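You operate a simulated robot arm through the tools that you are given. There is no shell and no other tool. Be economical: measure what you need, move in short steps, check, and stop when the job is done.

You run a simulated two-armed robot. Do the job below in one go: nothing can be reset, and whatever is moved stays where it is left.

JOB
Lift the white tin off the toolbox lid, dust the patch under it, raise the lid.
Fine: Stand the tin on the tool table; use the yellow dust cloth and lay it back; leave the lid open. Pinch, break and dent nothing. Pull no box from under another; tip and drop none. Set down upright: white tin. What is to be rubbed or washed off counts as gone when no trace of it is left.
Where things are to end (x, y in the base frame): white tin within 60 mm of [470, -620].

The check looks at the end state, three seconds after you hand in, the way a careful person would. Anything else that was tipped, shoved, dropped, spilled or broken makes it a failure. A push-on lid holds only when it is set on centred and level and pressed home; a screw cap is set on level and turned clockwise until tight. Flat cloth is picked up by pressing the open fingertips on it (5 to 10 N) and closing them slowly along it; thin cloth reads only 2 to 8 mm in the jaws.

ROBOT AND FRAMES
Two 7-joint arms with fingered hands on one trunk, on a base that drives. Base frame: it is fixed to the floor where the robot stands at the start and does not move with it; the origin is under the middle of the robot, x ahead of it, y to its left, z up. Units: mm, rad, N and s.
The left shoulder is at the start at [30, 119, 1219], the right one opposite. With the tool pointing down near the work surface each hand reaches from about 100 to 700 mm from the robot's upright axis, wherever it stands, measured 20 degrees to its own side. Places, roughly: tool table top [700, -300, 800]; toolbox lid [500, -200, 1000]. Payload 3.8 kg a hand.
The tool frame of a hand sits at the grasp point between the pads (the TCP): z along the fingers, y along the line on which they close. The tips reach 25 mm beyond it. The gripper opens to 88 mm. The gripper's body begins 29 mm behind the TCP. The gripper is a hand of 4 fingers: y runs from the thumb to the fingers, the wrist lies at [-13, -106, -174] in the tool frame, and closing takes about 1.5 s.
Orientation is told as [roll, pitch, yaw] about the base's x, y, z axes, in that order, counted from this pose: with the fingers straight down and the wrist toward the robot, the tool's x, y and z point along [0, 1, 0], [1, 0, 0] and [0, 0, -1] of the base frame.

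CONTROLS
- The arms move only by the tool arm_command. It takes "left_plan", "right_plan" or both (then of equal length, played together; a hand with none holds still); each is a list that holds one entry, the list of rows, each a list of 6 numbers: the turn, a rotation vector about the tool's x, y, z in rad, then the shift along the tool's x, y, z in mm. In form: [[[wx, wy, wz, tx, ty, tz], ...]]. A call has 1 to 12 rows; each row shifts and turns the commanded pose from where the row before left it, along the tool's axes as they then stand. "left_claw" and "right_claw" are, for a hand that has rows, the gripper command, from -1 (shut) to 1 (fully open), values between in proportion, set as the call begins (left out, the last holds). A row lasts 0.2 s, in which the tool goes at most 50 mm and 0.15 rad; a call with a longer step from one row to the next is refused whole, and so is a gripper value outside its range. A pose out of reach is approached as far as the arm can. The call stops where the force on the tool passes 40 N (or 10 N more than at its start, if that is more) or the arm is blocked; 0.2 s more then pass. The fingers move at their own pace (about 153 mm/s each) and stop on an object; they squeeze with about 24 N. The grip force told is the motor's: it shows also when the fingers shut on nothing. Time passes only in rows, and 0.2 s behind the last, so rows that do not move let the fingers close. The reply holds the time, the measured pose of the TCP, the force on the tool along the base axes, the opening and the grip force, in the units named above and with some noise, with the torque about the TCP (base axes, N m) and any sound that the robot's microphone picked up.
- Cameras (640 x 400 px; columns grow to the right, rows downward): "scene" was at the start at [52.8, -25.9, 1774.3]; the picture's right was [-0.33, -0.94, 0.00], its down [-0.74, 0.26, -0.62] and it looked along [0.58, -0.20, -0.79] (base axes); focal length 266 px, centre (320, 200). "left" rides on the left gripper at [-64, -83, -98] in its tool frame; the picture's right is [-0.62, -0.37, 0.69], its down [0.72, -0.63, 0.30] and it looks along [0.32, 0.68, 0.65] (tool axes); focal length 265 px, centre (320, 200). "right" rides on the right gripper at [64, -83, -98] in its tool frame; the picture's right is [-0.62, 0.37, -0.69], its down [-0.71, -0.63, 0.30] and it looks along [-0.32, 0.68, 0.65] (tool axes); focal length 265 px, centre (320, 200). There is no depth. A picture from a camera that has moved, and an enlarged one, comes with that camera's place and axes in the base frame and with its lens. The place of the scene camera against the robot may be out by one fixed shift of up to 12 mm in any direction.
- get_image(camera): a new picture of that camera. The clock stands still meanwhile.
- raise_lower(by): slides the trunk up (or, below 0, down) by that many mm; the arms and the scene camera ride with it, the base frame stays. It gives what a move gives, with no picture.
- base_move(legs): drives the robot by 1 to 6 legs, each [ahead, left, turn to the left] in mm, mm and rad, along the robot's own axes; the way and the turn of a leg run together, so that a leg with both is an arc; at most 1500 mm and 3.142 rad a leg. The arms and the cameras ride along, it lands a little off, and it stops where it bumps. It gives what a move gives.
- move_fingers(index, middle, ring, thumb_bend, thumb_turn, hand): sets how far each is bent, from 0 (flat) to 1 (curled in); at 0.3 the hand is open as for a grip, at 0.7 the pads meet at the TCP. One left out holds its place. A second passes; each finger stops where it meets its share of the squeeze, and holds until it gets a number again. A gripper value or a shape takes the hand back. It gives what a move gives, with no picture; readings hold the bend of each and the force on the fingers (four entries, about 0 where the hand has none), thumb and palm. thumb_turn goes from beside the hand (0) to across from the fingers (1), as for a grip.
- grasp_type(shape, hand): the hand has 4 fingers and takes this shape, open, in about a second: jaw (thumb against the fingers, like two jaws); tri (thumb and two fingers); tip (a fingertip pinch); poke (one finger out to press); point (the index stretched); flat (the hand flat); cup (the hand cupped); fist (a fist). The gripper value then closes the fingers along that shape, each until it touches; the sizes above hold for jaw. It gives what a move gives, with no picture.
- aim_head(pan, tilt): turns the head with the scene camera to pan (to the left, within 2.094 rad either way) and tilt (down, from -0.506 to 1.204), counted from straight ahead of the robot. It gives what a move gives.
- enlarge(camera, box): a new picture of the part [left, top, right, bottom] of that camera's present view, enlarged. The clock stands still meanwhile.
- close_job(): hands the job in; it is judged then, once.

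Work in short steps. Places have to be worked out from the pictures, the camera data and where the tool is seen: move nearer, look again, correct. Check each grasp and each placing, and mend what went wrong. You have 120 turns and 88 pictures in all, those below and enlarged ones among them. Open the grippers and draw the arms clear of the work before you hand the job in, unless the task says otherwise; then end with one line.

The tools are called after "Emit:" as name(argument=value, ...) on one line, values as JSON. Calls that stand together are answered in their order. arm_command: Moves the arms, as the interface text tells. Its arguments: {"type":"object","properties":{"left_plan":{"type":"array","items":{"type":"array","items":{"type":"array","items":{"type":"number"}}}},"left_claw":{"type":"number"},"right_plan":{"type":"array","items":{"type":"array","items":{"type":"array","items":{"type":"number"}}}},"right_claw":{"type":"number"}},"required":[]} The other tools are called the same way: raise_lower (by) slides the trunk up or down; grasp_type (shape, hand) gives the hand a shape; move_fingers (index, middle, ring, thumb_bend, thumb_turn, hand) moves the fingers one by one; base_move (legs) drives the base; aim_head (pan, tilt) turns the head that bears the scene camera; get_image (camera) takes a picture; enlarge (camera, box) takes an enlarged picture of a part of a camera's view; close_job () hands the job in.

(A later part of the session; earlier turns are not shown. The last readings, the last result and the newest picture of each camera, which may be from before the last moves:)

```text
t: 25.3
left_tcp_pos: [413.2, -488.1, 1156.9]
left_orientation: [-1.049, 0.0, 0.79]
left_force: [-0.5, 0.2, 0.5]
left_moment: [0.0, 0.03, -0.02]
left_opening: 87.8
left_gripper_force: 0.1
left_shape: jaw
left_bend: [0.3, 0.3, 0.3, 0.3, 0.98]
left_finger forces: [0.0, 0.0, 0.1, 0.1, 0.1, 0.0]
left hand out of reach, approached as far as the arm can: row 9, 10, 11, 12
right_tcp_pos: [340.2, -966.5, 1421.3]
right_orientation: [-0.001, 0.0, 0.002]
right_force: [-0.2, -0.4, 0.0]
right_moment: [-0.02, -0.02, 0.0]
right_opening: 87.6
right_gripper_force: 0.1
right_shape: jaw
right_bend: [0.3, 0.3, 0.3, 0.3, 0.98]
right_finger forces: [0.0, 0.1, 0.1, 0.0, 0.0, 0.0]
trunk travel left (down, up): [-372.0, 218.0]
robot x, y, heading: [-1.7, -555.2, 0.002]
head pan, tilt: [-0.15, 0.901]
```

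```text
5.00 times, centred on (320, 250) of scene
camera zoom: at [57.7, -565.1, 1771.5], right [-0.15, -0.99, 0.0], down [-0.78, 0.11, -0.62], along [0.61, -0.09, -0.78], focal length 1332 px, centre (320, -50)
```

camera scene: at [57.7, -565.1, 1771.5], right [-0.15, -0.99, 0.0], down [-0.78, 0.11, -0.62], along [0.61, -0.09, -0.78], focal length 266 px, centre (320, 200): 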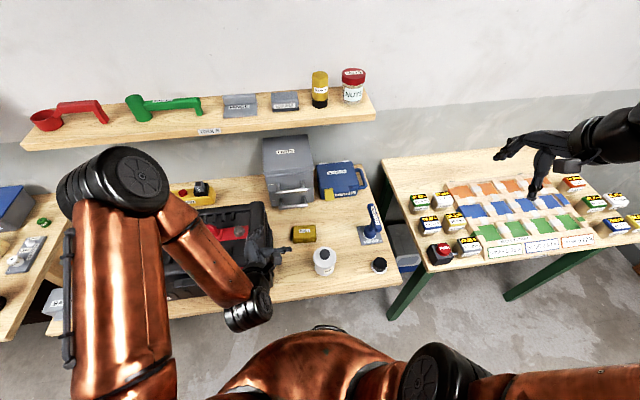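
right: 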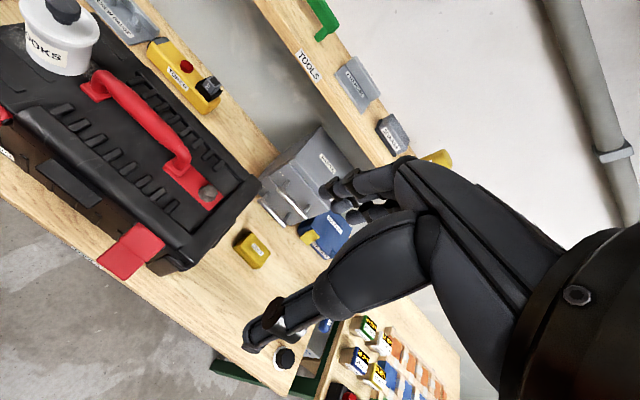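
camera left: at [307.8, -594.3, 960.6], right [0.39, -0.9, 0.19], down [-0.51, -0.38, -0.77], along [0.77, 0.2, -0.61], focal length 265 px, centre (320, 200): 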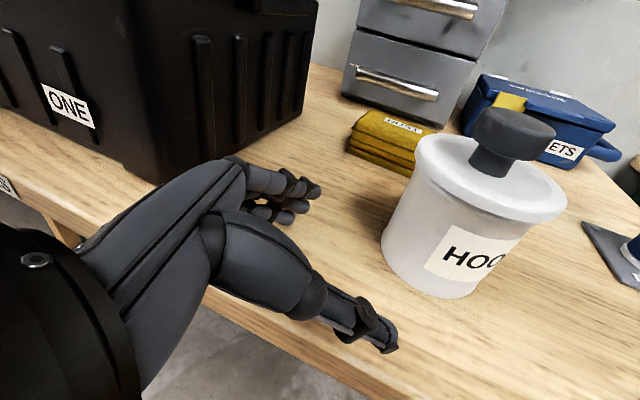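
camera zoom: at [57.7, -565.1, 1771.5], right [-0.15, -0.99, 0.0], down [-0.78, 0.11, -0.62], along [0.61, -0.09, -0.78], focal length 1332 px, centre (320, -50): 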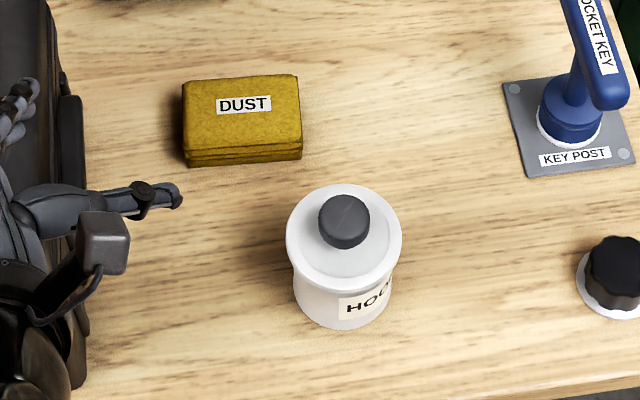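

Tin is at about (478,−650), upright; the folded cloth is about 94×67 mm, centred near (626,−590), top z about 828. I shift the base 100 mm left and bring the right hand over the cloth.

Emit:
base_move(legs=[[0, 100, 0]])

Emit:
arm_command(right_plan=[[[0, 0, 0, 25, 24, 36], [0, 0, 0, 25, 24, 36], [0, 0, 0, 25, 24, 36], [0, 0, 0, 25, 24, 36], [0, 0, 0, 25, 24, 36], [0, 0, 0, 25, 24, 36], [0, 0, 0, 25, 24, 36], [0, 0, 0, 25, 24, 36], [0, 0, 0, 25, 24, 36], [0, 0, 0, 25, 24, 36], [0, 0, 0, 25, 24, 36]]], right_claw=1)

Emit:
get_image(camera="right")

Emit:
get_image(camera="scene")

```text
t: 26.5
left_tcp_pos: [411.9, -387.8, 1158.1]
left_orientation: [-1.05, 0.0, 0.791]
left_force: [0.0, -0.2, 0.3]
left_moment: [0.0, 0.02, -0.02]
left_opening: 88.0
left_gripper_force: 0.1
left_shape: jaw
left_bend: [0.3, 0.3, 0.3, 0.3, 0.98]
left_finger forces: [0.0, 0.0, 0.0, 0.1, 0.1, 0.0]
right_tcp_pos: [339.0, -866.8, 1421.8]
right_orientation: [0.001, 0.0, 0.005]
right_force: [0.4, -0.3, -0.4]
right_moment: [-0.06, -0.01, 0.04]
right_opening: 87.7
right_gripper_force: 0.1
right_shape: jaw
right_bend: [0.3, 0.3, 0.3, 0.3, 0.98]
right_finger forces: [0.1, 0.0, 0.0, 0.0, 0.0, 0.0]
trunk travel left (down, up): [-372.0, 218.0]
robot x, y, heading: [-1.5, -452.8, 0.003]
head pan, tilt: [-0.15, 0.901]
```

```text
t: 28.9
left_tcp_pos: [413.7, -387.7, 1157.9]
left_orientation: [-1.049, 0.001, 0.792]
left_force: [0.3, -0.2, 0.0]
left_moment: [0.0, 0.03, 0.01]
left_opening: 87.6
left_gripper_force: 0.2
left_shape: jaw
left_bend: [0.3, 0.3, 0.3, 0.3, 0.98]
left_finger forces: [0.0, 0.0, 0.0, 0.1, 0.0, 0.0]
right_tcp_pos: [603.0, -590.0, 1024.6]
right_orientation: [0.001, 0.002, 0.004]
right_force: [0.1, 0.5, -0.3]
right_moment: [0.0, 0.0, -0.01]
right_opening: 87.5
right_gripper_force: 0.0
right_shape: jaw
right_bend: [0.3, 0.3, 0.3, 0.3, 0.98]
right_finger forces: [0.0, 0.0, 0.0, 0.1, 0.0, 0.0]
trunk travel left (down, up): [-372.0, 218.0]
robot x, y, heading: [0.2, -456.6, 0.004]
head pan, tilt: [-0.15, 0.901]
```

```text
58 pictures are left
camera right: at [518.0, -525.3, 1123.2], right [0.37, -0.62, 0.69], down [-0.63, -0.72, -0.3], along [0.69, -0.32, -0.65], focal length 265 px, centre (320, 200)
```

right: 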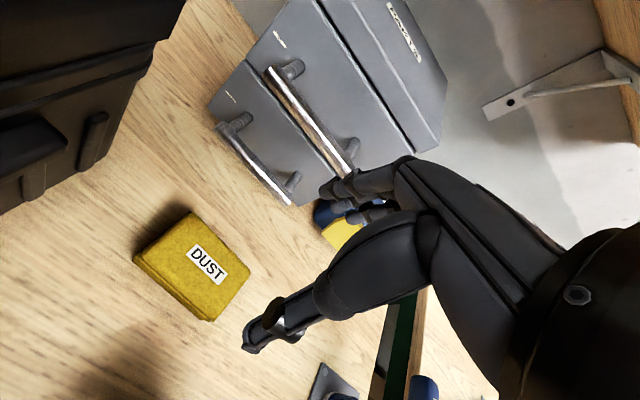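

```text
57 pictures are left
camera scene: at [58.6, -464.2, 1771.5], right [-0.14, -0.99, 0.0], down [-0.78, 0.11, -0.62], along [0.61, -0.09, -0.78], focal length 266 px, centre (320, 200)
```

scene: 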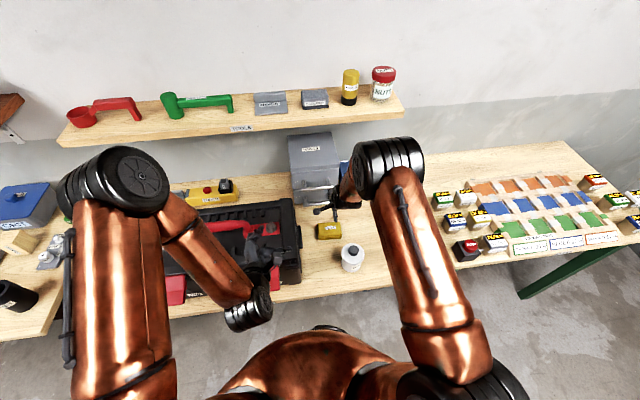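

Right camera gives the cloth as x 589–659, y −537…−634. I centre over (624,−586) and descend to z 850.

Emit:
arm_command(right_plan=[[[0, 0, 0, 1, 10.5, 40], [0, 0, 0, 1, 10.5, 40], [0, 0, 0, 1, 0, 40], [0, 0, 0, 1, 0, 40], [0, 0, 0, 0, 0, 15]]])

Emit:
get_image(camera="right")

Emit:
enlarge(camera="scene", box=[270, 180, 390, 280])

```text
t: 30.1
left_tcp_pos: [411.9, -387.7, 1158.2]
left_orientation: [-1.05, -0.002, 0.788]
left_force: [0.0, -0.3, 0.2]
left_moment: [0.0, -0.02, 0.02]
left_opening: 87.8
left_gripper_force: 0.0
left_shape: jaw
left_bend: [0.3, 0.3, 0.3, 0.3, 0.98]
left_finger forces: [0.0, 0.0, 0.0, 0.1, 0.0, 0.0]
right_tcp_pos: [623.1, -587.4, 852.1]
right_orientation: [0.001, -0.001, 0.004]
right_force: [-0.5, -0.7, 0.5]
right_moment: [0.01, -0.01, 0.0]
right_opening: 87.9
right_gripper_force: 0.1
right_shape: jaw
right_bend: [0.3, 0.3, 0.3, 0.3, 0.98]
right_finger forces: [0.1, 0.0, 0.0, 0.0, 0.1, 0.0]
trunk travel left (down, up): [-372.0, 218.0]
robot x, y, heading: [-5.0, -454.0, 0.005]
head pan, tilt: [-0.15, 0.901]
```

```text
56 pictures are left
camera right: at [538.3, -522.1, 950.2], right [0.37, -0.62, 0.69], down [-0.63, -0.72, -0.3], along [0.69, -0.32, -0.65], focal length 265 px, centre (320, 200)
```

right: 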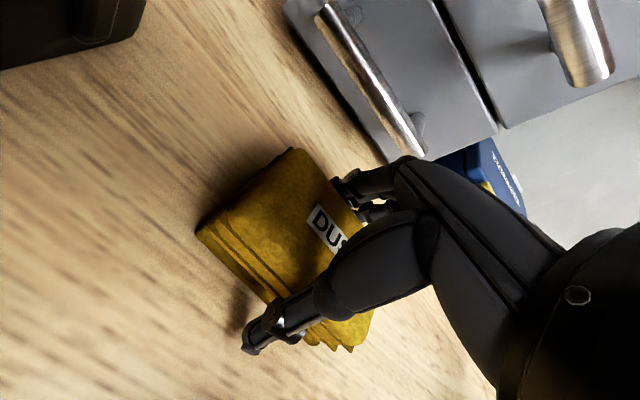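

```text
4.00 times, centred on (330, 230) of scene
camera zoom: at [56.8, -465.3, 1771.6], right [-0.14, -0.99, 0.0], down [-0.78, 0.11, -0.62], along [0.61, -0.09, -0.78], focal length 1066 px, centre (280, 80)
```

zoom: 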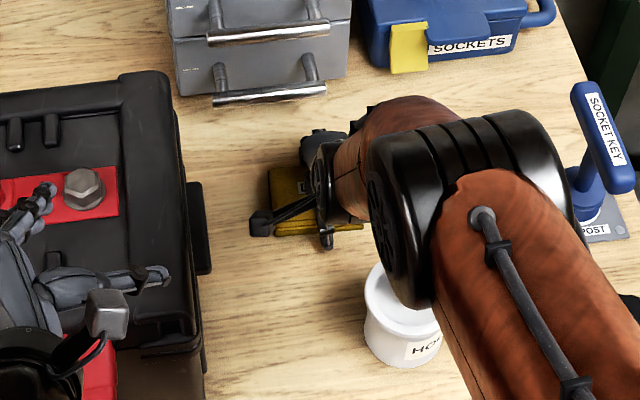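

Thumb and fingers straddle the cloth. I lower another 14 mm and close gently.

Emit:
arm_command(right_plan=[[[0, 0, 0, 0, 0, 5], [0, 0, 0, 0, 0, 5], [0, 0, 0, 0, 0, 4], [0, 0, 0, 0, 0, 0]]])

Emit:
arm_command(right_plan=[[[0, 0, 0, 0, 0, 0], [0, 0, 0, 0, 0, 0], [0, 0, 0, 0, 0, 0], [0, 0, 0, 0, 0, 0], [0, 0, 0, 0, 0, 0], [0, 0, 0, 0, 0, 0], [0, 0, 0, 0, 0, 0], [0, 0, 0, 0, 0, 0]]], right_claw=0.2)

Emit:
get_image(camera="right")

```text
t: 31.1
left_tcp_pos: [409.2, -388.1, 1160.3]
left_orientation: [-1.053, -0.002, 0.789]
left_force: [0.4, -0.1, 0.8]
left_moment: [0.03, -0.01, -0.01]
left_opening: 88.0
left_gripper_force: 0.1
left_shape: jaw
left_bend: [0.3, 0.3, 0.3, 0.3, 0.98]
left_finger forces: [0.0, 0.1, 0.0, 0.0, 0.0, 0.1]
right_tcp_pos: [624.9, -585.8, 841.3]
right_orientation: [0.0, -0.014, 0.004]
right_force: [-4.3, -0.1, 36.7]
right_moment: [-0.24, -1.18, -0.1]
right_opening: 85.2
right_gripper_force: 0.1
right_shape: jaw
right_bend: [0.3, 0.3, 0.3, 0.29, 0.98]
right_finger forces: [2.0, 28.6, 0.0, 0.1, 6.7, 0.0]
trunk travel left (down, up): [-372.0, 218.0]
robot x, y, heading: [-0.5, -449.7, 0.009]
head pan, tilt: [-0.15, 0.901]
```

```text
t: 31.7
left_tcp_pos: [411.1, -388.0, 1158.4]
left_orientation: [-1.05, -0.003, 0.789]
left_force: [-0.3, -1.0, -1.0]
left_moment: [0.0, 0.0, -0.01]
left_opening: 87.6
left_gripper_force: 0.2
left_shape: jaw
left_bend: [0.3, 0.3, 0.3, 0.3, 0.98]
left_finger forces: [0.1, 0.0, 0.0, 0.0, 0.0, 0.0]
right_tcp_pos: [632.8, -585.2, 847.0]
right_orientation: [0.002, -0.024, 0.003]
right_force: [-5.1, 0.3, 29.4]
right_moment: [0.08, 1.39, 0.0]
right_opening: 59.0
right_gripper_force: 24.2
right_shape: jaw
right_bend: [0.34, 0.42, 0.39, 0.53, 1.0]
right_finger forces: [8.3, 4.1, 1.1, 0.0, 42.9, 0.1]
trunk travel left (down, up): [-372.0, 218.0]
robot x, y, heading: [2.6, -453.5, 0.007]
head pan, tilt: [-0.15, 0.901]
stopped in row 3 (right hand): the force on the tool passed its limit at 51 N (the readings are from after the stop); the commanded pose is now the measured one
```

```text
54 pictures are left
camera right: at [545.7, -521.1, 943.1], right [0.35, -0.62, 0.7], down [-0.62, -0.72, -0.32], along [0.7, -0.32, -0.64], focal length 265 px, centre (320, 200)
```

right: 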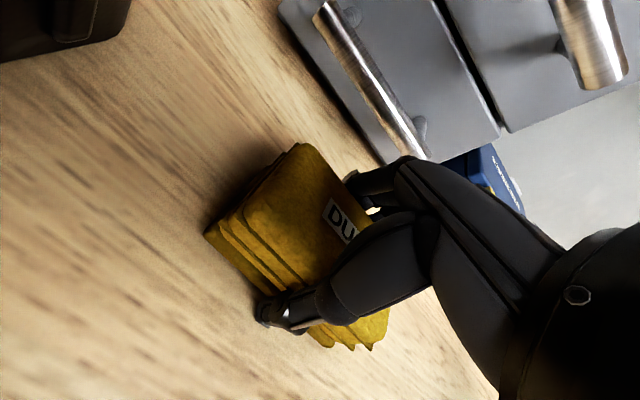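

The fingertips pressed on the table while closing; the cloth is now squeezed (opening 59). I ease up a few mm to take off the load and let the grip settle.

Emit:
arm_command(right_plan=[[[0, 0, 0, 0, 0, -3], [0, 0, 0, 0, 0, -3], [0, 0, 0, 0, 0, 0], [0, 0, 0, 0, 0, 0], [0, 0, 0, 0, 0, 0]]])

Emit:
get_image(camera="right")

```text
t: 32.9
left_tcp_pos: [411.8, -389.2, 1158.2]
left_orientation: [-1.048, -0.002, 0.79]
left_force: [1.4, 0.2, -0.2]
left_moment: [0.01, 0.0, -0.01]
left_opening: 87.8
left_gripper_force: 0.0
left_shape: jaw
left_bend: [0.3, 0.3, 0.3, 0.3, 0.98]
left_finger forces: [0.0, 0.1, 0.0, 0.0, 0.0, 0.0]
right_tcp_pos: [628.4, -586.0, 845.8]
right_orientation: [0.0, -0.01, 0.004]
right_force: [-1.0, 0.8, 0.3]
right_moment: [-0.01, 0.0, -0.01]
right_opening: 58.9
right_gripper_force: 24.1
right_shape: jaw
right_bend: [0.32, 0.41, 0.38, 0.56, 0.99]
right_finger forces: [12.6, 5.4, 2.5, 0.0, 20.0, 0.1]
trunk travel left (down, up): [-372.0, 218.0]
robot x, y, heading: [6.3, -452.8, 0.005]
head pan, tilt: [-0.15, 0.901]
```

```text
53 pictures are left
camera right: at [542.1, -522.0, 944.4], right [0.36, -0.62, 0.7], down [-0.62, -0.72, -0.31], along [0.69, -0.32, -0.65], focal length 265 px, centre (320, 200)
```

right: 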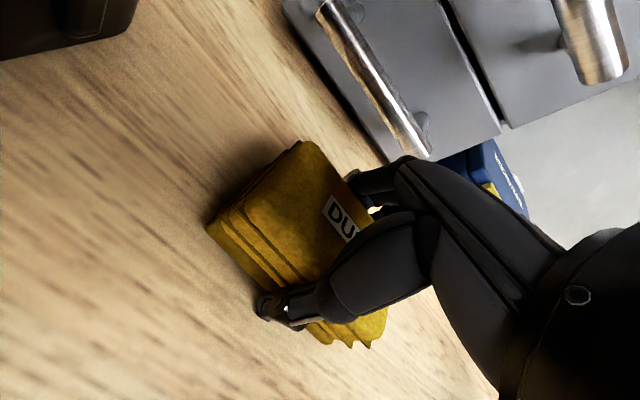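

Load is gone and the cloth is held (index 12.6, thumb 20). I lift 40 mm and look.

Emit:
arm_command(right_plan=[[[0, 0, 0, 0, 0, -10], [0, 0, 0, 0, 0, -15], [0, 0, 0, 0, 0, -15]]])

Emit:
get_image(camera="right")

```text
t: 33.7
left_tcp_pos: [412.7, -387.5, 1157.7]
left_orientation: [-1.05, -0.002, 0.79]
left_force: [-0.8, -0.2, 0.2]
left_moment: [-0.01, 0.01, 0.03]
left_opening: 87.8
left_gripper_force: 0.0
left_shape: jaw
left_bend: [0.3, 0.3, 0.3, 0.3, 0.98]
left_finger forces: [0.0, 0.0, 0.0, 0.0, 0.1, 0.0]
right_tcp_pos: [629.3, -586.4, 886.8]
right_orientation: [0.001, -0.012, 0.004]
right_force: [0.9, 0.2, -1.0]
right_moment: [-0.01, -0.02, -0.04]
right_opening: 59.0
right_gripper_force: 24.2
right_shape: jaw
right_bend: [0.32, 0.41, 0.38, 0.56, 0.99]
right_finger forces: [12.5, 5.4, 2.6, 0.0, 19.8, 0.0]
trunk travel left (down, up): [-372.0, 218.0]
robot x, y, heading: [6.4, -453.4, 0.001]
head pan, tilt: [-0.15, 0.901]
```

```text
52 pictures are left
camera right: at [543.2, -522.2, 984.7], right [0.36, -0.62, 0.7], down [-0.62, -0.72, -0.31], along [0.69, -0.32, -0.65], focal length 265 px, centre (320, 200)
```

right: 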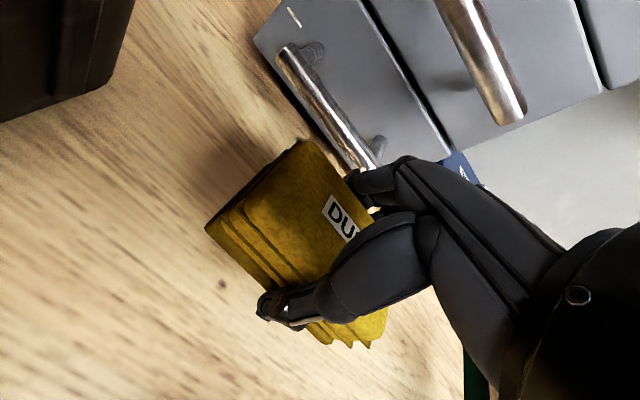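

The cloth is held level; its bottom would meet the lid at TCP z about 1047. I raise it to about 1160 and draw in a little, then drive left 480 mm.

Emit:
arm_command(right_plan=[[[0, 0, 0, 0, -8, -45], [0, 0, 0, 0, -8, -45], [0, 0, 0, 0, -8, -45], [0, 0, 0, 0, -8, -45], [0, 0, 0, 0, -8, -45], [0, 0, 0, 0, -8, -45], [0, 0, 0, 0, -8, -25]]])

Emit:
base_move(legs=[[0, 480, 0]])

Emit:
get_image(camera="right")

Emit:
get_image(camera="scene")

```text
t: 35.3
left_tcp_pos: [412.5, -387.1, 1158.8]
left_orientation: [-1.049, -0.002, 0.79]
left_force: [1.2, 0.0, -0.5]
left_moment: [-0.02, -0.01, -0.02]
left_opening: 87.6
left_gripper_force: 0.0
left_shape: jaw
left_bend: [0.3, 0.3, 0.3, 0.3, 0.98]
left_finger forces: [0.1, 0.1, 0.0, 0.1, 0.0, 0.0]
right_tcp_pos: [565.7, -586.5, 1182.4]
right_orientation: [0.001, -0.012, 0.005]
right_force: [-0.6, -0.4, -0.7]
right_moment: [0.0, 0.04, 0.01]
right_opening: 59.3
right_gripper_force: 24.8
right_shape: jaw
right_bend: [0.32, 0.41, 0.38, 0.56, 0.99]
right_finger forces: [12.2, 5.4, 2.5, 0.1, 19.5, 0.0]
trunk travel left (down, up): [-372.0, 218.0]
robot x, y, heading: [0.2, -450.7, 0.004]
head pan, tilt: [-0.15, 0.901]
```

```text
t: 38.1
left_tcp_pos: [410.9, 80.8, 1158.3]
left_orientation: [-1.048, 0.0, 0.787]
left_force: [0.3, 0.4, 0.5]
left_moment: [0.01, 0.04, -0.01]
left_opening: 88.0
left_gripper_force: 0.0
left_shape: jaw
left_bend: [0.3, 0.3, 0.3, 0.3, 0.98]
left_finger forces: [0.1, 0.0, 0.1, 0.2, 0.0, 0.0]
right_tcp_pos: [564.2, -117.9, 1182.6]
right_orientation: [0.0, -0.015, -0.001]
right_force: [0.1, 0.1, -0.6]
right_moment: [0.01, -0.03, 0.02]
right_opening: 58.9
right_gripper_force: 24.2
right_shape: jaw
right_bend: [0.32, 0.41, 0.38, 0.56, 0.99]
right_finger forces: [12.2, 5.5, 2.6, 0.1, 19.6, 0.1]
trunk travel left (down, up): [-372.0, 218.0]
robot x, y, heading: [-0.6, 16.2, 0.002]
head pan, tilt: [-0.15, 0.901]
```

```text
51 pictures are left
camera right: at [479.6, -51.7, 1280.3], right [0.36, -0.62, 0.7], down [-0.63, -0.71, -0.31], along [0.69, -0.32, -0.64], focal length 265 px, centre (320, 200)
```

right: 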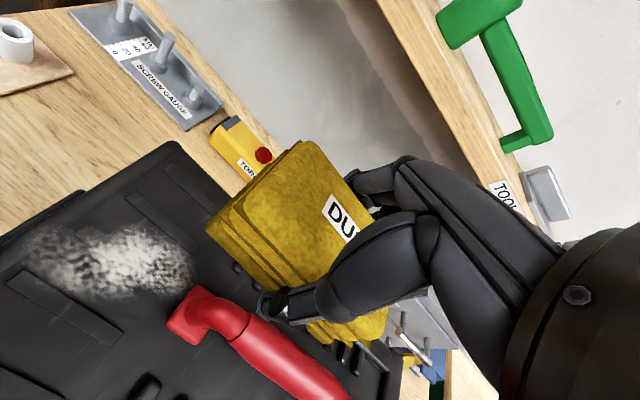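

```text
50 pictures are left
camera scene: at [55.8, 6.6, 1771.5], right [-0.15, -0.99, 0.0], down [-0.78, 0.12, -0.62], along [0.61, -0.09, -0.78], focal length 266 px, centre (320, 200)
```

scene: 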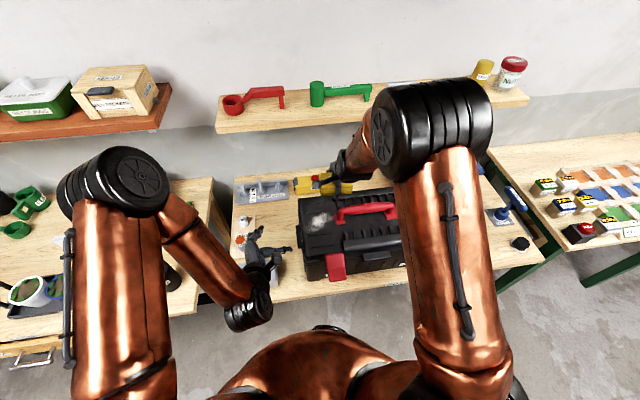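

The bared dust patch spans roughly x 505–575, y −5…−112, close up to the handle foot. I move the left hand aside and bring the cloth over (540,−52) at z 1075.

Emit:
arm_command(left_plan=[[[0, 0, 0, 11.8, 23.6, -20.4], [0, 0, 0, 11.8, 23.6, -20.4], [0, 0, 0, 11.8, 23.6, -20.4], [0, 0, 0, 0, 0, 0]]], right_plan=[[[0, 0, 0, 17, -6, 27], [0, 0, 0, 17, -6, 27], [0, 0, 0, 17, -6, 27], [0, 0, 0, 15, -6, 27]]])

Emit:
get_image(camera="right")

Emit:
enlarge(camera="scene", box=[270, 160, 390, 260])

Emit:
get_image(camera="left")

```text
t: 39.1
left_tcp_pos: [422.1, 180.5, 1151.8]
left_orientation: [-1.048, -0.003, 0.788]
left_force: [0.2, 0.1, 0.4]
left_moment: [-0.02, 0.0, 0.03]
left_opening: 87.9
left_gripper_force: 0.2
left_shape: jaw
left_bend: [0.3, 0.3, 0.3, 0.3, 0.98]
left_finger forces: [0.0, 0.1, 0.0, 0.0, 0.0, 0.0]
left hand out of reach, approached as far as the arm can: row 1, 2
right_tcp_pos: [544.3, -51.1, 1072.8]
right_orientation: [0.001, -0.013, 0.0]
right_force: [0.2, -0.8, 0.0]
right_moment: [0.0, 0.02, 0.04]
right_opening: 59.0
right_gripper_force: 24.0
right_shape: jaw
right_bend: [0.32, 0.41, 0.38, 0.56, 0.99]
right_finger forces: [12.1, 5.4, 2.5, 0.0, 19.5, 0.1]
trunk travel left (down, up): [-372.0, 218.0]
robot x, y, heading: [-4.8, 15.9, -0.001]
head pan, tilt: [-0.15, 0.901]
```

```text
49 pictures are left
camera right: at [459.2, 14.3, 1171.5], right [0.36, -0.62, 0.7], down [-0.63, -0.71, -0.31], along [0.69, -0.32, -0.64], focal length 265 px, centre (320, 200)
```

right: 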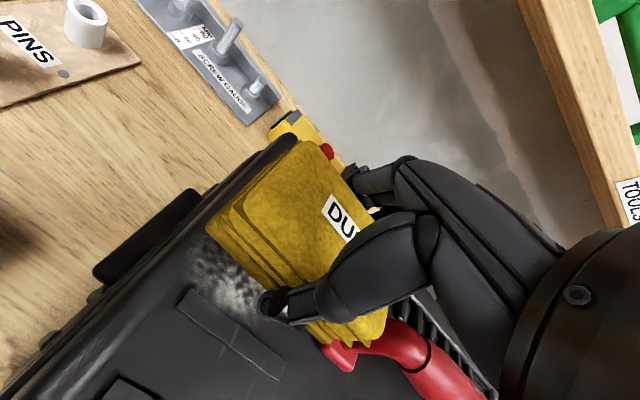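

```text
4.00 times, centred on (330, 210) of scene
camera zoom: at [56.7, 6.0, 1771.5], right [-0.15, -0.99, 0.0], down [-0.78, 0.12, -0.62], along [0.61, -0.09, -0.78], focal length 1066 px, centre (280, 160)
```

zoom: 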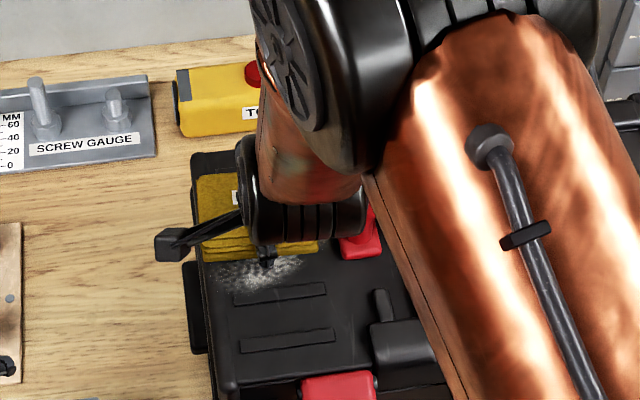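

```text
47 pictures are left
camera left: at [326.8, 158.3, 1255.9], right [0.38, -0.9, 0.19], down [-0.51, -0.38, -0.77], along [0.77, 0.2, -0.61], focal length 265 px, centre (320, 200)
```

left: 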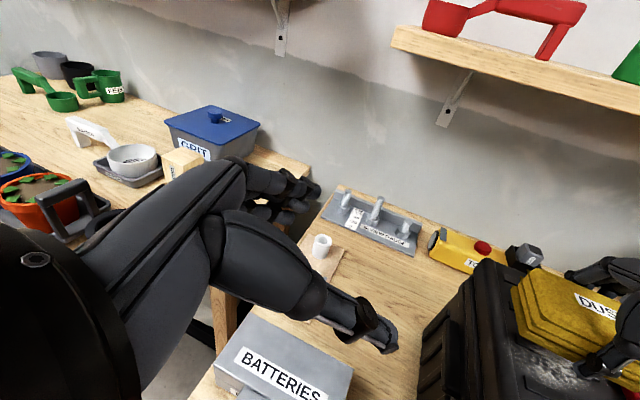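

The cloth is over the patch and clear of the handle foot. I lower to first contact.

Emit:
arm_command(right_plan=[[[0, 0, 0, 0, 0, 8], [0, 0, 0, 0, 0, 8], [0, 0, 0, 0, 0, 4]]])

Emit:
arm_command(right_plan=[[[0, 0, 0, 0, 0, 2], [0, 0, 0, 0, 0, 2]]])

```text
t: 39.9
left_tcp_pos: [421.9, 181.2, 1151.9]
left_orientation: [-1.047, -0.002, 0.786]
left_force: [0.8, 0.2, -0.5]
left_moment: [0.02, -0.02, 0.01]
left_opening: 87.8
left_gripper_force: 0.1
left_shape: jaw
left_bend: [0.3, 0.3, 0.3, 0.3, 0.98]
left_finger forces: [0.1, 0.0, 0.1, 0.0, 0.0, 0.0]
right_tcp_pos: [543.3, -51.4, 1053.9]
right_orientation: [0.002, -0.013, 0.001]
right_force: [-0.3, -0.1, -0.8]
right_moment: [-0.02, -0.01, 0.0]
right_opening: 59.3
right_gripper_force: 24.4
right_shape: jaw
right_bend: [0.32, 0.41, 0.38, 0.56, 0.99]
right_finger forces: [12.1, 5.5, 2.6, 0.1, 19.5, 0.0]
trunk travel left (down, up): [-372.0, 218.0]
robot x, y, heading: [1.6, 15.6, 0.005]
head pan, tilt: [-0.15, 0.901]
```

```text
t: 40.5
left_tcp_pos: [423.5, 180.6, 1152.1]
left_orientation: [-1.049, -0.002, 0.786]
left_force: [-0.9, -0.5, 0.0]
left_moment: [-0.02, -0.01, 0.03]
left_opening: 87.9
left_gripper_force: 0.0
left_shape: jaw
left_bend: [0.3, 0.3, 0.3, 0.3, 0.98]
left_finger forces: [0.0, 0.1, 0.1, 0.0, 0.1, 0.0]
right_tcp_pos: [544.0, -51.3, 1048.0]
right_orientation: [0.003, -0.012, -0.001]
right_force: [0.3, -0.3, -0.4]
right_moment: [0.0, 0.0, 0.02]
right_opening: 59.1
right_gripper_force: 24.5
right_shape: jaw
right_bend: [0.32, 0.41, 0.38, 0.56, 0.99]
right_finger forces: [12.0, 5.4, 2.6, 0.1, 19.4, 0.0]
trunk travel left (down, up): [-372.0, 218.0]
robot x, y, heading: [0.7, 18.3, -0.001]
head pan, tilt: [-0.15, 0.901]
```

No contact yet; I continue down in 2 mm steps.

Emit:
arm_command(right_plan=[[[0, 0, 0, 0, 0, 2], [0, 0, 0, 0, 0, 0]]])

Emit:
arm_command(right_plan=[[[0, 0, 0, 0, 0, 2], [0, 0, 0, 0, 0, 0]]])

```text
t: 41.1
left_tcp_pos: [422.7, 180.4, 1151.3]
left_orientation: [-1.049, 0.0, 0.788]
left_force: [-0.1, 0.2, -0.6]
left_moment: [0.02, 0.01, 0.0]
left_opening: 87.7
left_gripper_force: 0.1
left_shape: jaw
left_bend: [0.3, 0.3, 0.3, 0.3, 0.98]
left_finger forces: [0.0, 0.1, 0.0, 0.1, 0.0, 0.1]
right_tcp_pos: [544.3, -51.1, 1048.0]
right_orientation: [0.002, -0.014, 0.0]
right_force: [-0.4, 0.7, -1.0]
right_moment: [0.02, 0.03, 0.01]
right_opening: 59.0
right_gripper_force: 23.9
right_shape: jaw
right_bend: [0.32, 0.41, 0.38, 0.56, 0.99]
right_finger forces: [12.1, 5.3, 2.6, 0.0, 19.4, 0.0]
trunk travel left (down, up): [-372.0, 218.0]
robot x, y, heading: [1.6, 18.5, 0.001]
head pan, tilt: [-0.15, 0.901]
```

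```text
t: 41.7
left_tcp_pos: [422.1, 180.4, 1151.6]
left_orientation: [-1.051, -0.003, 0.788]
left_force: [0.7, 0.3, 0.8]
left_moment: [0.01, -0.02, -0.03]
left_opening: 87.9
left_gripper_force: 0.2
left_shape: jaw
left_bend: [0.3, 0.3, 0.3, 0.3, 0.98]
left_finger forces: [0.1, 0.0, 0.0, 0.0, 0.0, 0.1]
right_tcp_pos: [543.2, -52.0, 1045.8]
right_orientation: [0.002, -0.014, 0.0]
right_force: [0.6, -0.4, 3.9]
right_moment: [0.0, 0.2, 0.02]
right_opening: 58.7
right_gripper_force: 24.4
right_shape: jaw
right_bend: [0.32, 0.41, 0.38, 0.56, 0.99]
right_finger forces: [11.9, 5.3, 2.4, 0.0, 23.2, 0.1]
trunk travel left (down, up): [-372.0, 218.0]
robot x, y, heading: [-0.1, 18.5, -0.003]
head pan, tilt: [-0.15, 0.901]
```

Contact at 3.9 N. I press 1 mm more and rub along x over the patch.

Emit:
arm_command(right_plan=[[[0, 0, 0, 0, 0, 1], [0, 0, 0, 0, 12, 0], [0, 0, 0, 0, 12, 0], [0, 0, 0, 0, 8, 0], [0, 0, 0, 0, -12, 0], [0, 0, 0, 0, -12, 0], [0, 0, 0, 0, -12, 0], [0, 0, 0, 0, -12, 0], [0, 0, 0, 0, -12, 0], [0, 0, 0, 0, -10, 0], [0, 0, 0, 0, 12, 0], [0, 0, 0, 0, 12, 0]]])

Emit:
get_image(camera="right")

Emit:
get_image(camera="left")

```text
t: 44.3
left_tcp_pos: [422.5, 180.3, 1152.0]
left_orientation: [-1.05, 0.0, 0.788]
left_force: [0.2, -0.4, -0.4]
left_moment: [-0.03, -0.01, -0.01]
left_opening: 88.0
left_gripper_force: 0.0
left_shape: jaw
left_bend: [0.3, 0.3, 0.3, 0.3, 0.98]
left_finger forces: [0.0, 0.0, 0.0, 0.1, 0.0, 0.0]
right_tcp_pos: [527.1, -50.4, 1045.6]
right_orientation: [0.002, -0.014, -0.001]
right_force: [-1.8, -0.6, 8.1]
right_moment: [0.0, 0.41, 0.0]
right_opening: 58.9
right_gripper_force: 23.8
right_shape: jaw
right_bend: [0.32, 0.41, 0.38, 0.56, 0.99]
right_finger forces: [11.0, 5.2, 1.9, 0.0, 26.5, 0.1]
trunk travel left (down, up): [-372.0, 218.0]
robot x, y, heading: [0.1, 18.0, -0.002]
head pan, tilt: [-0.15, 0.901]
```

```text
46 pictures are left
camera right: at [441.2, 14.9, 1143.9], right [0.36, -0.62, 0.7], down [-0.63, -0.71, -0.31], along [0.69, -0.32, -0.64], focal length 265 px, centre (320, 200)
```

right: 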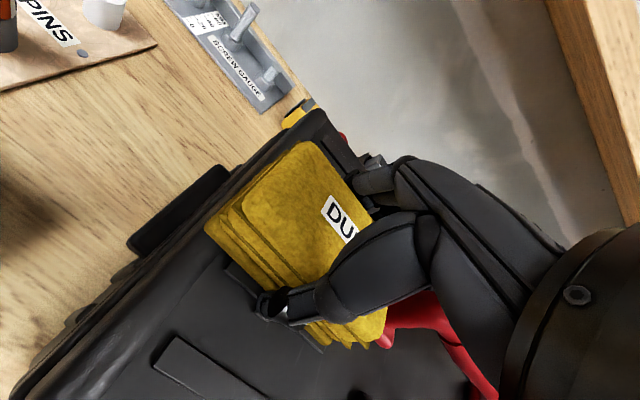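

```text
45 pictures are left
camera left: at [324.9, 158.4, 1256.4], right [0.38, -0.9, 0.19], down [-0.51, -0.38, -0.77], along [0.77, 0.2, -0.61], focal length 265 px, centre (320, 200)
```

left: 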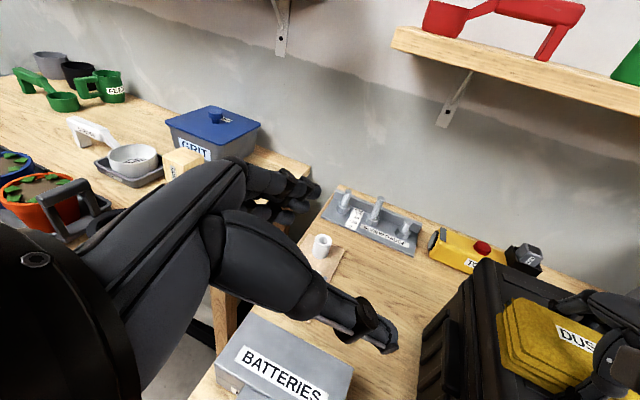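

It wipes well at 8 N. I rub again with the cloth shifted toward the left end, then toward the handle foot.

Emit:
arm_command(right_plan=[[[0, 0, 0, 12, 0, 0], [0, 0, 0, 0, 14, 0], [0, 0, 0, 0, 14, 0], [0, 0, 0, 0, 14, 0], [0, 0, 0, 0, 10, 0], [0, 0, 0, 0, -14, 0], [0, 0, 0, 0, -14, 0], [0, 0, 0, 0, -14, 0], [0, 0, 0, 0, -14, 0], [0, 0, 0, 0, -14, 0], [0, 0, 0, 0, -10, 0], [0, 0, 0, -6, 0, 0]]])

Emit:
arm_command(right_plan=[[[0, 0, 0, -8, 0, 0], [0, 0, 0, -8, 0, 0], [0, 0, 0, 0, 14, 0], [0, 0, 0, 0, 14, 0], [0, 0, 0, 0, 14, 0], [0, 0, 0, 0, 14, 0], [0, 0, 0, 0, 14, 0], [0, 0, 0, 0, 14, 0], [0, 0, 0, 0, -14, 0], [0, 0, 0, 0, -14, 0], [0, 0, 0, 0, -14, 0], [0, 0, 0, 0, 0, 0]]])

```text
t: 46.9
left_tcp_pos: [420.6, 181.1, 1152.3]
left_orientation: [-1.051, -0.003, 0.785]
left_force: [-0.3, 0.0, -1.4]
left_moment: [0.0, 0.02, 0.01]
left_opening: 87.9
left_gripper_force: 0.0
left_shape: jaw
left_bend: [0.3, 0.3, 0.3, 0.3, 0.98]
left_finger forces: [0.1, 0.1, 0.0, 0.1, 0.1, 0.0]
right_tcp_pos: [500.6, -43.3, 1045.6]
right_orientation: [0.002, -0.017, 0.003]
right_force: [3.0, 3.5, 23.2]
right_moment: [0.12, 0.79, -0.18]
right_opening: 58.2
right_gripper_force: 23.9
right_shape: jaw
right_bend: [0.31, 0.41, 0.38, 0.58, 0.97]
right_finger forces: [14.2, 5.1, 1.8, 0.0, 44.0, 0.1]
trunk travel left (down, up): [-372.0, 218.0]
robot x, y, heading: [0.9, 18.0, 0.003]
head pan, tilt: [-0.15, 0.901]
```

```text
t: 49.5
left_tcp_pos: [421.5, 179.8, 1151.7]
left_orientation: [-1.049, -0.001, 0.788]
left_force: [-0.7, -0.2, -0.4]
left_moment: [0.01, -0.02, 0.01]
left_opening: 87.9
left_gripper_force: 0.1
left_shape: jaw
left_bend: [0.3, 0.3, 0.3, 0.3, 0.98]
left_finger forces: [0.0, 0.0, 0.0, 0.0, 0.0, 0.1]
right_tcp_pos: [543.2, -61.5, 1045.9]
right_orientation: [-0.002, -0.014, 0.001]
right_force: [2.0, 0.2, 7.4]
right_moment: [-0.01, 0.29, 0.02]
right_opening: 58.7
right_gripper_force: 23.7
right_shape: jaw
right_bend: [0.31, 0.41, 0.38, 0.57, 0.99]
right_finger forces: [12.4, 5.8, 2.8, 0.0, 29.5, 0.0]
trunk travel left (down, up): [-372.0, 218.0]
robot x, y, heading: [-3.1, 14.5, 0.001]
head pan, tilt: [-0.15, 0.901]
```

I lift the cloth and move it right to look at the patch.

Emit:
arm_command(right_plan=[[[0, 0, 0, 0, 0, -20], [0, 0, 0, 0, 0, -40], [0, 0, 0, 0, 0, -45], [0, 0, 0, -10, 0, -40], [0, 0, 0, -40, 0, 0], [0, 0, 0, -40, 0, 0], [0, 0, 0, -40, 0, 0]]])

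Emit:
enlarge(camera="scene", box=[270, 160, 390, 260])

Emit:
get_image(camera="right")

Emit:
enlarge(camera="left", box=[420, 220, 640, 400])

```text
t: 51.1
left_tcp_pos: [421.9, 178.5, 1151.5]
left_orientation: [-1.048, -0.002, 0.788]
left_force: [0.3, 0.4, 0.1]
left_moment: [0.02, 0.02, 0.04]
left_opening: 87.8
left_gripper_force: 0.0
left_shape: jaw
left_bend: [0.3, 0.3, 0.3, 0.3, 0.98]
left_finger forces: [0.0, 0.0, 0.0, 0.0, 0.0, 0.1]
right_tcp_pos: [539.6, -194.1, 1189.1]
right_orientation: [0.003, -0.014, 0.003]
right_force: [0.1, 0.0, -0.3]
right_moment: [0.0, 0.01, 0.03]
right_opening: 59.0
right_gripper_force: 24.0
right_shape: jaw
right_bend: [0.31, 0.41, 0.38, 0.57, 0.98]
right_finger forces: [11.7, 5.6, 2.6, 0.0, 19.6, 0.0]
trunk travel left (down, up): [-372.0, 218.0]
robot x, y, heading: [2.3, 19.4, 0.003]
head pan, tilt: [-0.15, 0.901]
```

```text
4.00 times, centred on (330, 210) of scene
camera zoom: at [55.4, 4.4, 1771.5], right [-0.15, -0.99, 0.0], down [-0.78, 0.12, -0.62], along [0.61, -0.09, -0.78], focal length 1066 px, centre (280, 160)
```

zoom: 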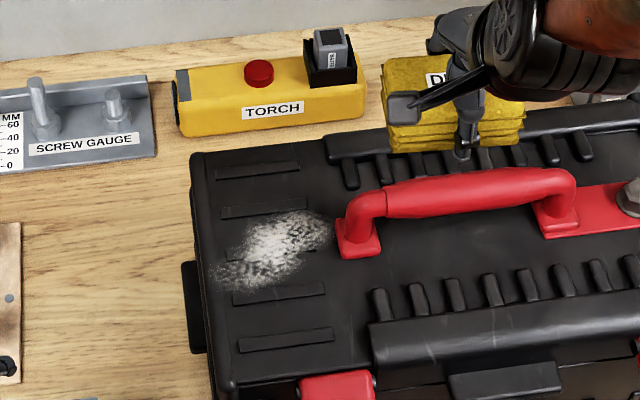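

```text
43 pictures are left
camera right: at [453.6, -129.1, 1288.0], right [0.36, -0.62, 0.7], down [-0.63, -0.71, -0.31], along [0.69, -0.32, -0.65], focal length 265 px, centre (320, 200)
```

right: 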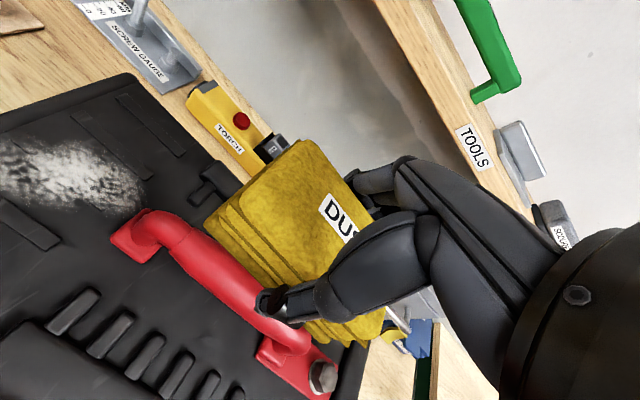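

```text
2.22 times, centred on (530, 310) of left
camera zoom: at [325.9, 156.9, 1256.2], right [0.38, -0.9, 0.19], down [-0.51, -0.38, -0.77], along [0.77, 0.2, -0.61], focal length 590 px, centre (-147, -44)
```

zoom: 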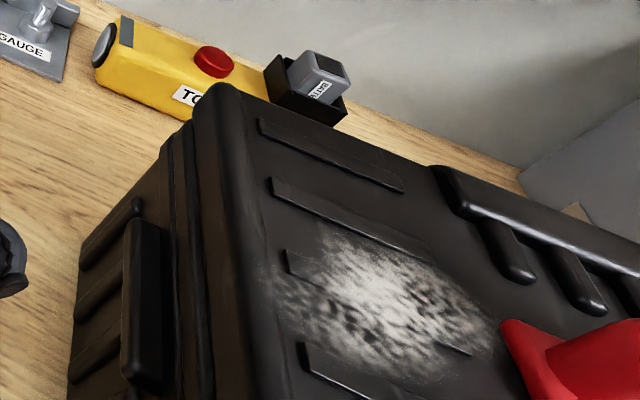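

The patch is still there: only the thumb tip was bearing, because the fingertips reach as low as the cloth's underside. I'll set the cloth on the patch, re-grip about 11 mm higher so the cloth stands proud of the fingertips, and wipe again.

Emit:
arm_command(right_plan=[[[0, 0, 0, 35, 0, 0], [0, 0, 0, 35, 0, 0], [0, 0, 0, 35, 0, 0], [0, 0, 0, 35, 0, 0], [0, 0, 0, 0, 0, 45], [0, 0, 0, 0, 0, 45], [0, 0, 0, 0, 0, 30], [0, 0, 0, 0, 0, 15], [0, 0, 0, 0, 0, 6], [0, 0, 0, 0, 0, 1]]])

Emit:
get_image(camera="left")

```text
t: 53.3
left_tcp_pos: [423.7, 180.2, 1151.5]
left_orientation: [-1.049, -0.002, 0.787]
left_force: [0.4, 0.3, 0.0]
left_moment: [-0.03, -0.03, -0.02]
left_opening: 87.8
left_gripper_force: 0.0
left_shape: jaw
left_bend: [0.3, 0.3, 0.3, 0.3, 0.98]
left_finger forces: [0.0, 0.1, 0.0, 0.1, 0.0, 0.1]
right_tcp_pos: [542.8, -50.6, 1047.4]
right_orientation: [0.001, -0.013, 0.002]
right_force: [-0.5, -0.8, -0.3]
right_moment: [0.0, 0.0, -0.01]
right_opening: 59.0
right_gripper_force: 23.7
right_shape: jaw
right_bend: [0.31, 0.41, 0.38, 0.57, 0.98]
right_finger forces: [11.6, 5.7, 2.6, 0.0, 19.5, 0.0]
trunk travel left (down, up): [-372.0, 218.0]
robot x, y, heading: [-3.2, 20.0, 0.003]
head pan, tilt: [-0.15, 0.901]
```

```text
41 pictures are left
camera left: at [326.2, 158.1, 1256.0], right [0.38, -0.9, 0.19], down [-0.51, -0.38, -0.77], along [0.77, 0.2, -0.61], focal length 265 px, centre (320, 200)
```

left: 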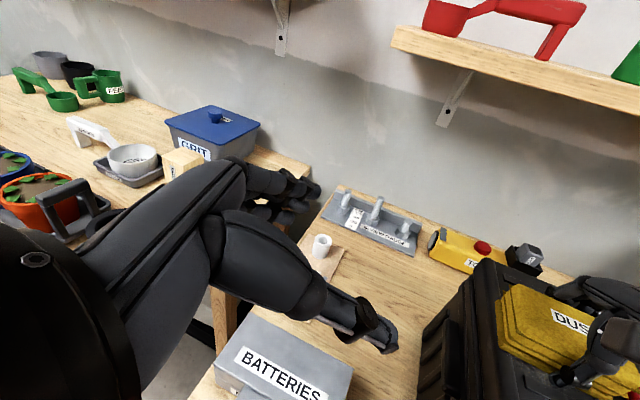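

The cloth is about on the lid. I settle 1 mm, open, raise 11 mm and re-grip.

Emit:
arm_command(right_plan=[[[0, 0, 0, 0, 0, 1], [0, 0, 0, 0, 0, 0], [0, 0, 0, 0, 0, 0], [0, 0, 0, 0, 0, 0]]], right_claw=0.9)

Emit:
arm_command(right_plan=[[[0, 0, 0, 0, 0, -6], [0, 0, 0, 0, 0, -5], [0, 0, 0, 0, 0, 0]]])

Emit:
enlarge(camera="left", box=[420, 220, 640, 400])

Emit:
get_image(camera="right")

```text
t: 54.3
left_tcp_pos: [421.8, 180.2, 1151.1]
left_orientation: [-1.048, -0.002, 0.787]
left_force: [-0.6, 0.0, -0.7]
left_moment: [0.01, 0.04, 0.04]
left_opening: 87.7
left_gripper_force: 0.1
left_shape: jaw
left_bend: [0.3, 0.3, 0.3, 0.3, 0.98]
left_finger forces: [0.0, 0.0, 0.0, 0.1, 0.0, 0.0]
right_tcp_pos: [543.1, -51.0, 1046.1]
right_orientation: [0.002, -0.015, -0.001]
right_force: [0.6, 0.1, -0.4]
right_moment: [0.02, 0.0, 0.02]
right_opening: 84.0
right_gripper_force: 0.1
right_shape: jaw
right_bend: [0.32, 0.31, 0.3, 0.31, 0.98]
right_finger forces: [0.7, 0.0, 0.0, 0.0, 0.8, 0.0]
trunk travel left (down, up): [-372.0, 218.0]
robot x, y, heading: [-1.6, 19.7, -0.002]
head pan, tilt: [-0.15, 0.901]
```

```text
t: 55.1
left_tcp_pos: [422.6, 180.2, 1151.8]
left_orientation: [-1.05, 0.0, 0.787]
left_force: [0.0, 0.8, 0.2]
left_moment: [0.01, 0.03, 0.01]
left_opening: 87.6
left_gripper_force: 0.0
left_shape: jaw
left_bend: [0.3, 0.3, 0.3, 0.3, 0.98]
left_finger forces: [0.0, 0.0, 0.0, 0.1, 0.0, 0.0]
right_tcp_pos: [542.1, -50.3, 1058.8]
right_orientation: [0.001, -0.013, 0.001]
right_force: [-0.6, -0.2, 0.1]
right_moment: [-0.01, 0.01, 0.02]
right_opening: 83.6
right_gripper_force: 0.1
right_shape: jaw
right_bend: [0.32, 0.31, 0.3, 0.31, 0.98]
right_finger forces: [0.0, 0.0, 0.0, 0.1, 0.1, 0.0]
trunk travel left (down, up): [-372.0, 218.0]
robot x, y, heading: [-4.9, 18.2, 0.004]
head pan, tilt: [-0.15, 0.901]
```

```text
2.22 times, centred on (530, 310) of left
camera zoom: at [326.2, 158.3, 1256.0], right [0.38, -0.9, 0.19], down [-0.51, -0.38, -0.77], along [0.77, 0.2, -0.61], focal length 590 px, centre (-147, -44)
```

zoom: 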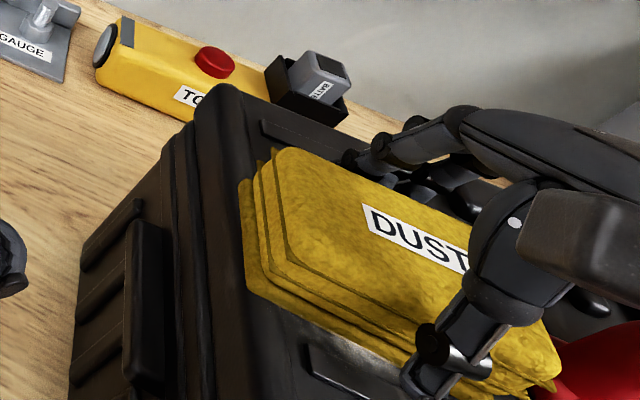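

```text
39 pictures are left
camera right: at [458.0, 14.8, 1156.7], right [0.36, -0.62, 0.7], down [-0.63, -0.71, -0.31], along [0.69, -0.32, -0.64], focal length 265 px, centre (320, 200)
```

right: 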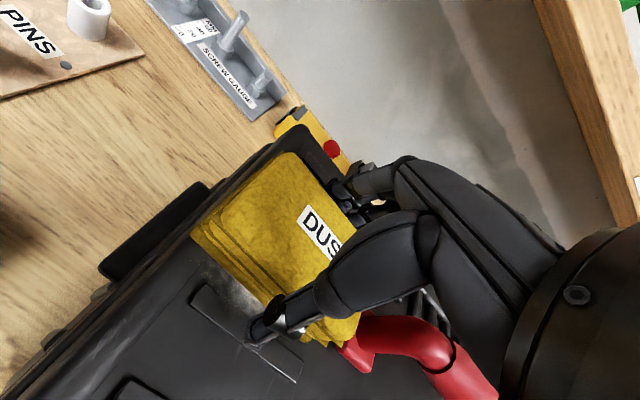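

The cloth lies flat on the patch, with the fingers around its upper half. I re-grip.

Emit:
arm_command(right_plan=[[[0, 0, 0, 0, 0, 0], [0, 0, 0, 0, 0, 0], [0, 0, 0, 0, 0, 0], [0, 0, 0, 0, 0, 0], [0, 0, 0, 0, 0, 0], [0, 0, 0, 0, 0, 0]]], right_claw=0.2)

Emit:
enlarge(camera="left", box=[420, 220, 640, 400])

```text
t: 56.5
left_tcp_pos: [423.2, 180.2, 1151.0]
left_orientation: [-1.049, -0.003, 0.788]
left_force: [-0.2, 0.0, 0.4]
left_moment: [-0.02, -0.04, 0.0]
left_opening: 87.8
left_gripper_force: 0.1
left_shape: jaw
left_bend: [0.3, 0.3, 0.3, 0.3, 0.98]
left_finger forces: [0.0, 0.1, 0.0, 0.0, 0.0, 0.1]
right_tcp_pos: [543.3, -50.5, 1058.0]
right_orientation: [0.001, -0.013, 0.001]
right_force: [0.5, -0.5, 0.2]
right_moment: [0.0, 0.0, 0.01]
right_opening: 54.2
right_gripper_force: 23.6
right_shape: jaw
right_bend: [0.29, 0.41, 0.38, 0.63, 0.99]
right_finger forces: [11.8, 6.9, 3.0, 0.1, 21.8, 0.0]
trunk travel left (down, up): [-372.0, 218.0]
robot x, y, heading: [2.7, 15.9, 0.004]
head pan, tilt: [-0.15, 0.901]
```

```text
2.22 times, centred on (530, 310) of left
camera zoom: at [326.2, 158.2, 1256.0], right [0.38, -0.9, 0.19], down [-0.51, -0.38, -0.77], along [0.77, 0.2, -0.61], focal length 590 px, centre (-147, -44)
```

zoom: 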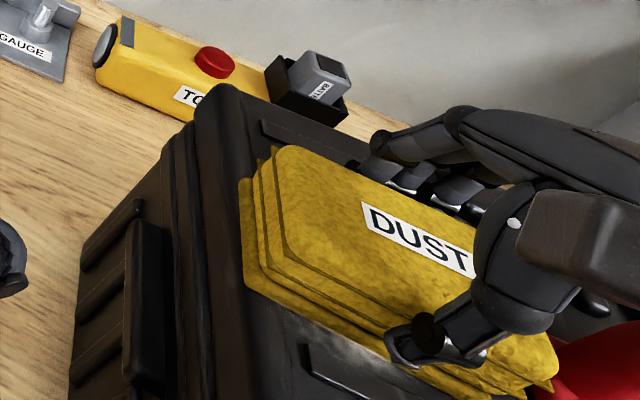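

Now the cloth's lower layers stand below the fingertips. I press down to feel contact.

Emit:
arm_command(right_plan=[[[0, 0, 0, 0, 0, 2], [0, 0, 0, 0, 0, 0]]])

Emit:
arm_command(right_plan=[[[0, 0, 0, 0, 0, 2], [0, 0, 0, 0, 0, 0]]])

```text
t: 57.1
left_tcp_pos: [421.6, 179.8, 1152.9]
left_orientation: [-1.05, 0.0, 0.788]
left_force: [-0.6, -0.5, -0.1]
left_moment: [0.01, 0.01, 0.01]
left_opening: 87.8
left_gripper_force: 0.0
left_shape: jaw
left_bend: [0.3, 0.3, 0.3, 0.3, 0.98]
left_finger forces: [0.1, 0.0, 0.0, 0.0, 0.0, 0.1]
right_tcp_pos: [542.5, -49.9, 1057.7]
right_orientation: [0.003, -0.016, 0.0]
right_force: [0.0, -0.3, 7.5]
right_moment: [-0.03, 0.0, 0.04]
right_opening: 54.0
right_gripper_force: 24.1
right_shape: jaw
right_bend: [0.29, 0.41, 0.38, 0.63, 0.99]
right_finger forces: [12.2, 7.5, 3.3, 0.0, 22.8, 0.1]
trunk travel left (down, up): [-372.0, 218.0]
robot x, y, heading: [-3.7, 16.5, -0.0]
head pan, tilt: [-0.15, 0.901]
```

```text
t: 57.7
left_tcp_pos: [421.0, 179.8, 1150.6]
left_orientation: [-1.051, -0.003, 0.787]
left_force: [-0.5, 0.4, 0.0]
left_moment: [-0.02, -0.03, 0.02]
left_opening: 88.1
left_gripper_force: 0.1
left_shape: jaw
left_bend: [0.3, 0.3, 0.3, 0.3, 0.98]
left_finger forces: [0.0, 0.0, 0.0, 0.0, 0.1, 0.0]
right_tcp_pos: [543.3, -50.9, 1056.8]
right_orientation: [0.002, -0.021, -0.001]
right_force: [1.3, -1.2, 21.7]
right_moment: [-0.07, -0.03, 0.03]
right_opening: 54.0
right_gripper_force: 23.9
right_shape: jaw
right_bend: [0.29, 0.41, 0.38, 0.63, 0.99]
right_finger forces: [13.5, 8.5, 3.9, 0.0, 23.8, 0.1]
trunk travel left (down, up): [-372.0, 218.0]
robot x, y, heading: [0.3, 16.2, 0.002]
head pan, tilt: [-0.15, 0.901]
```

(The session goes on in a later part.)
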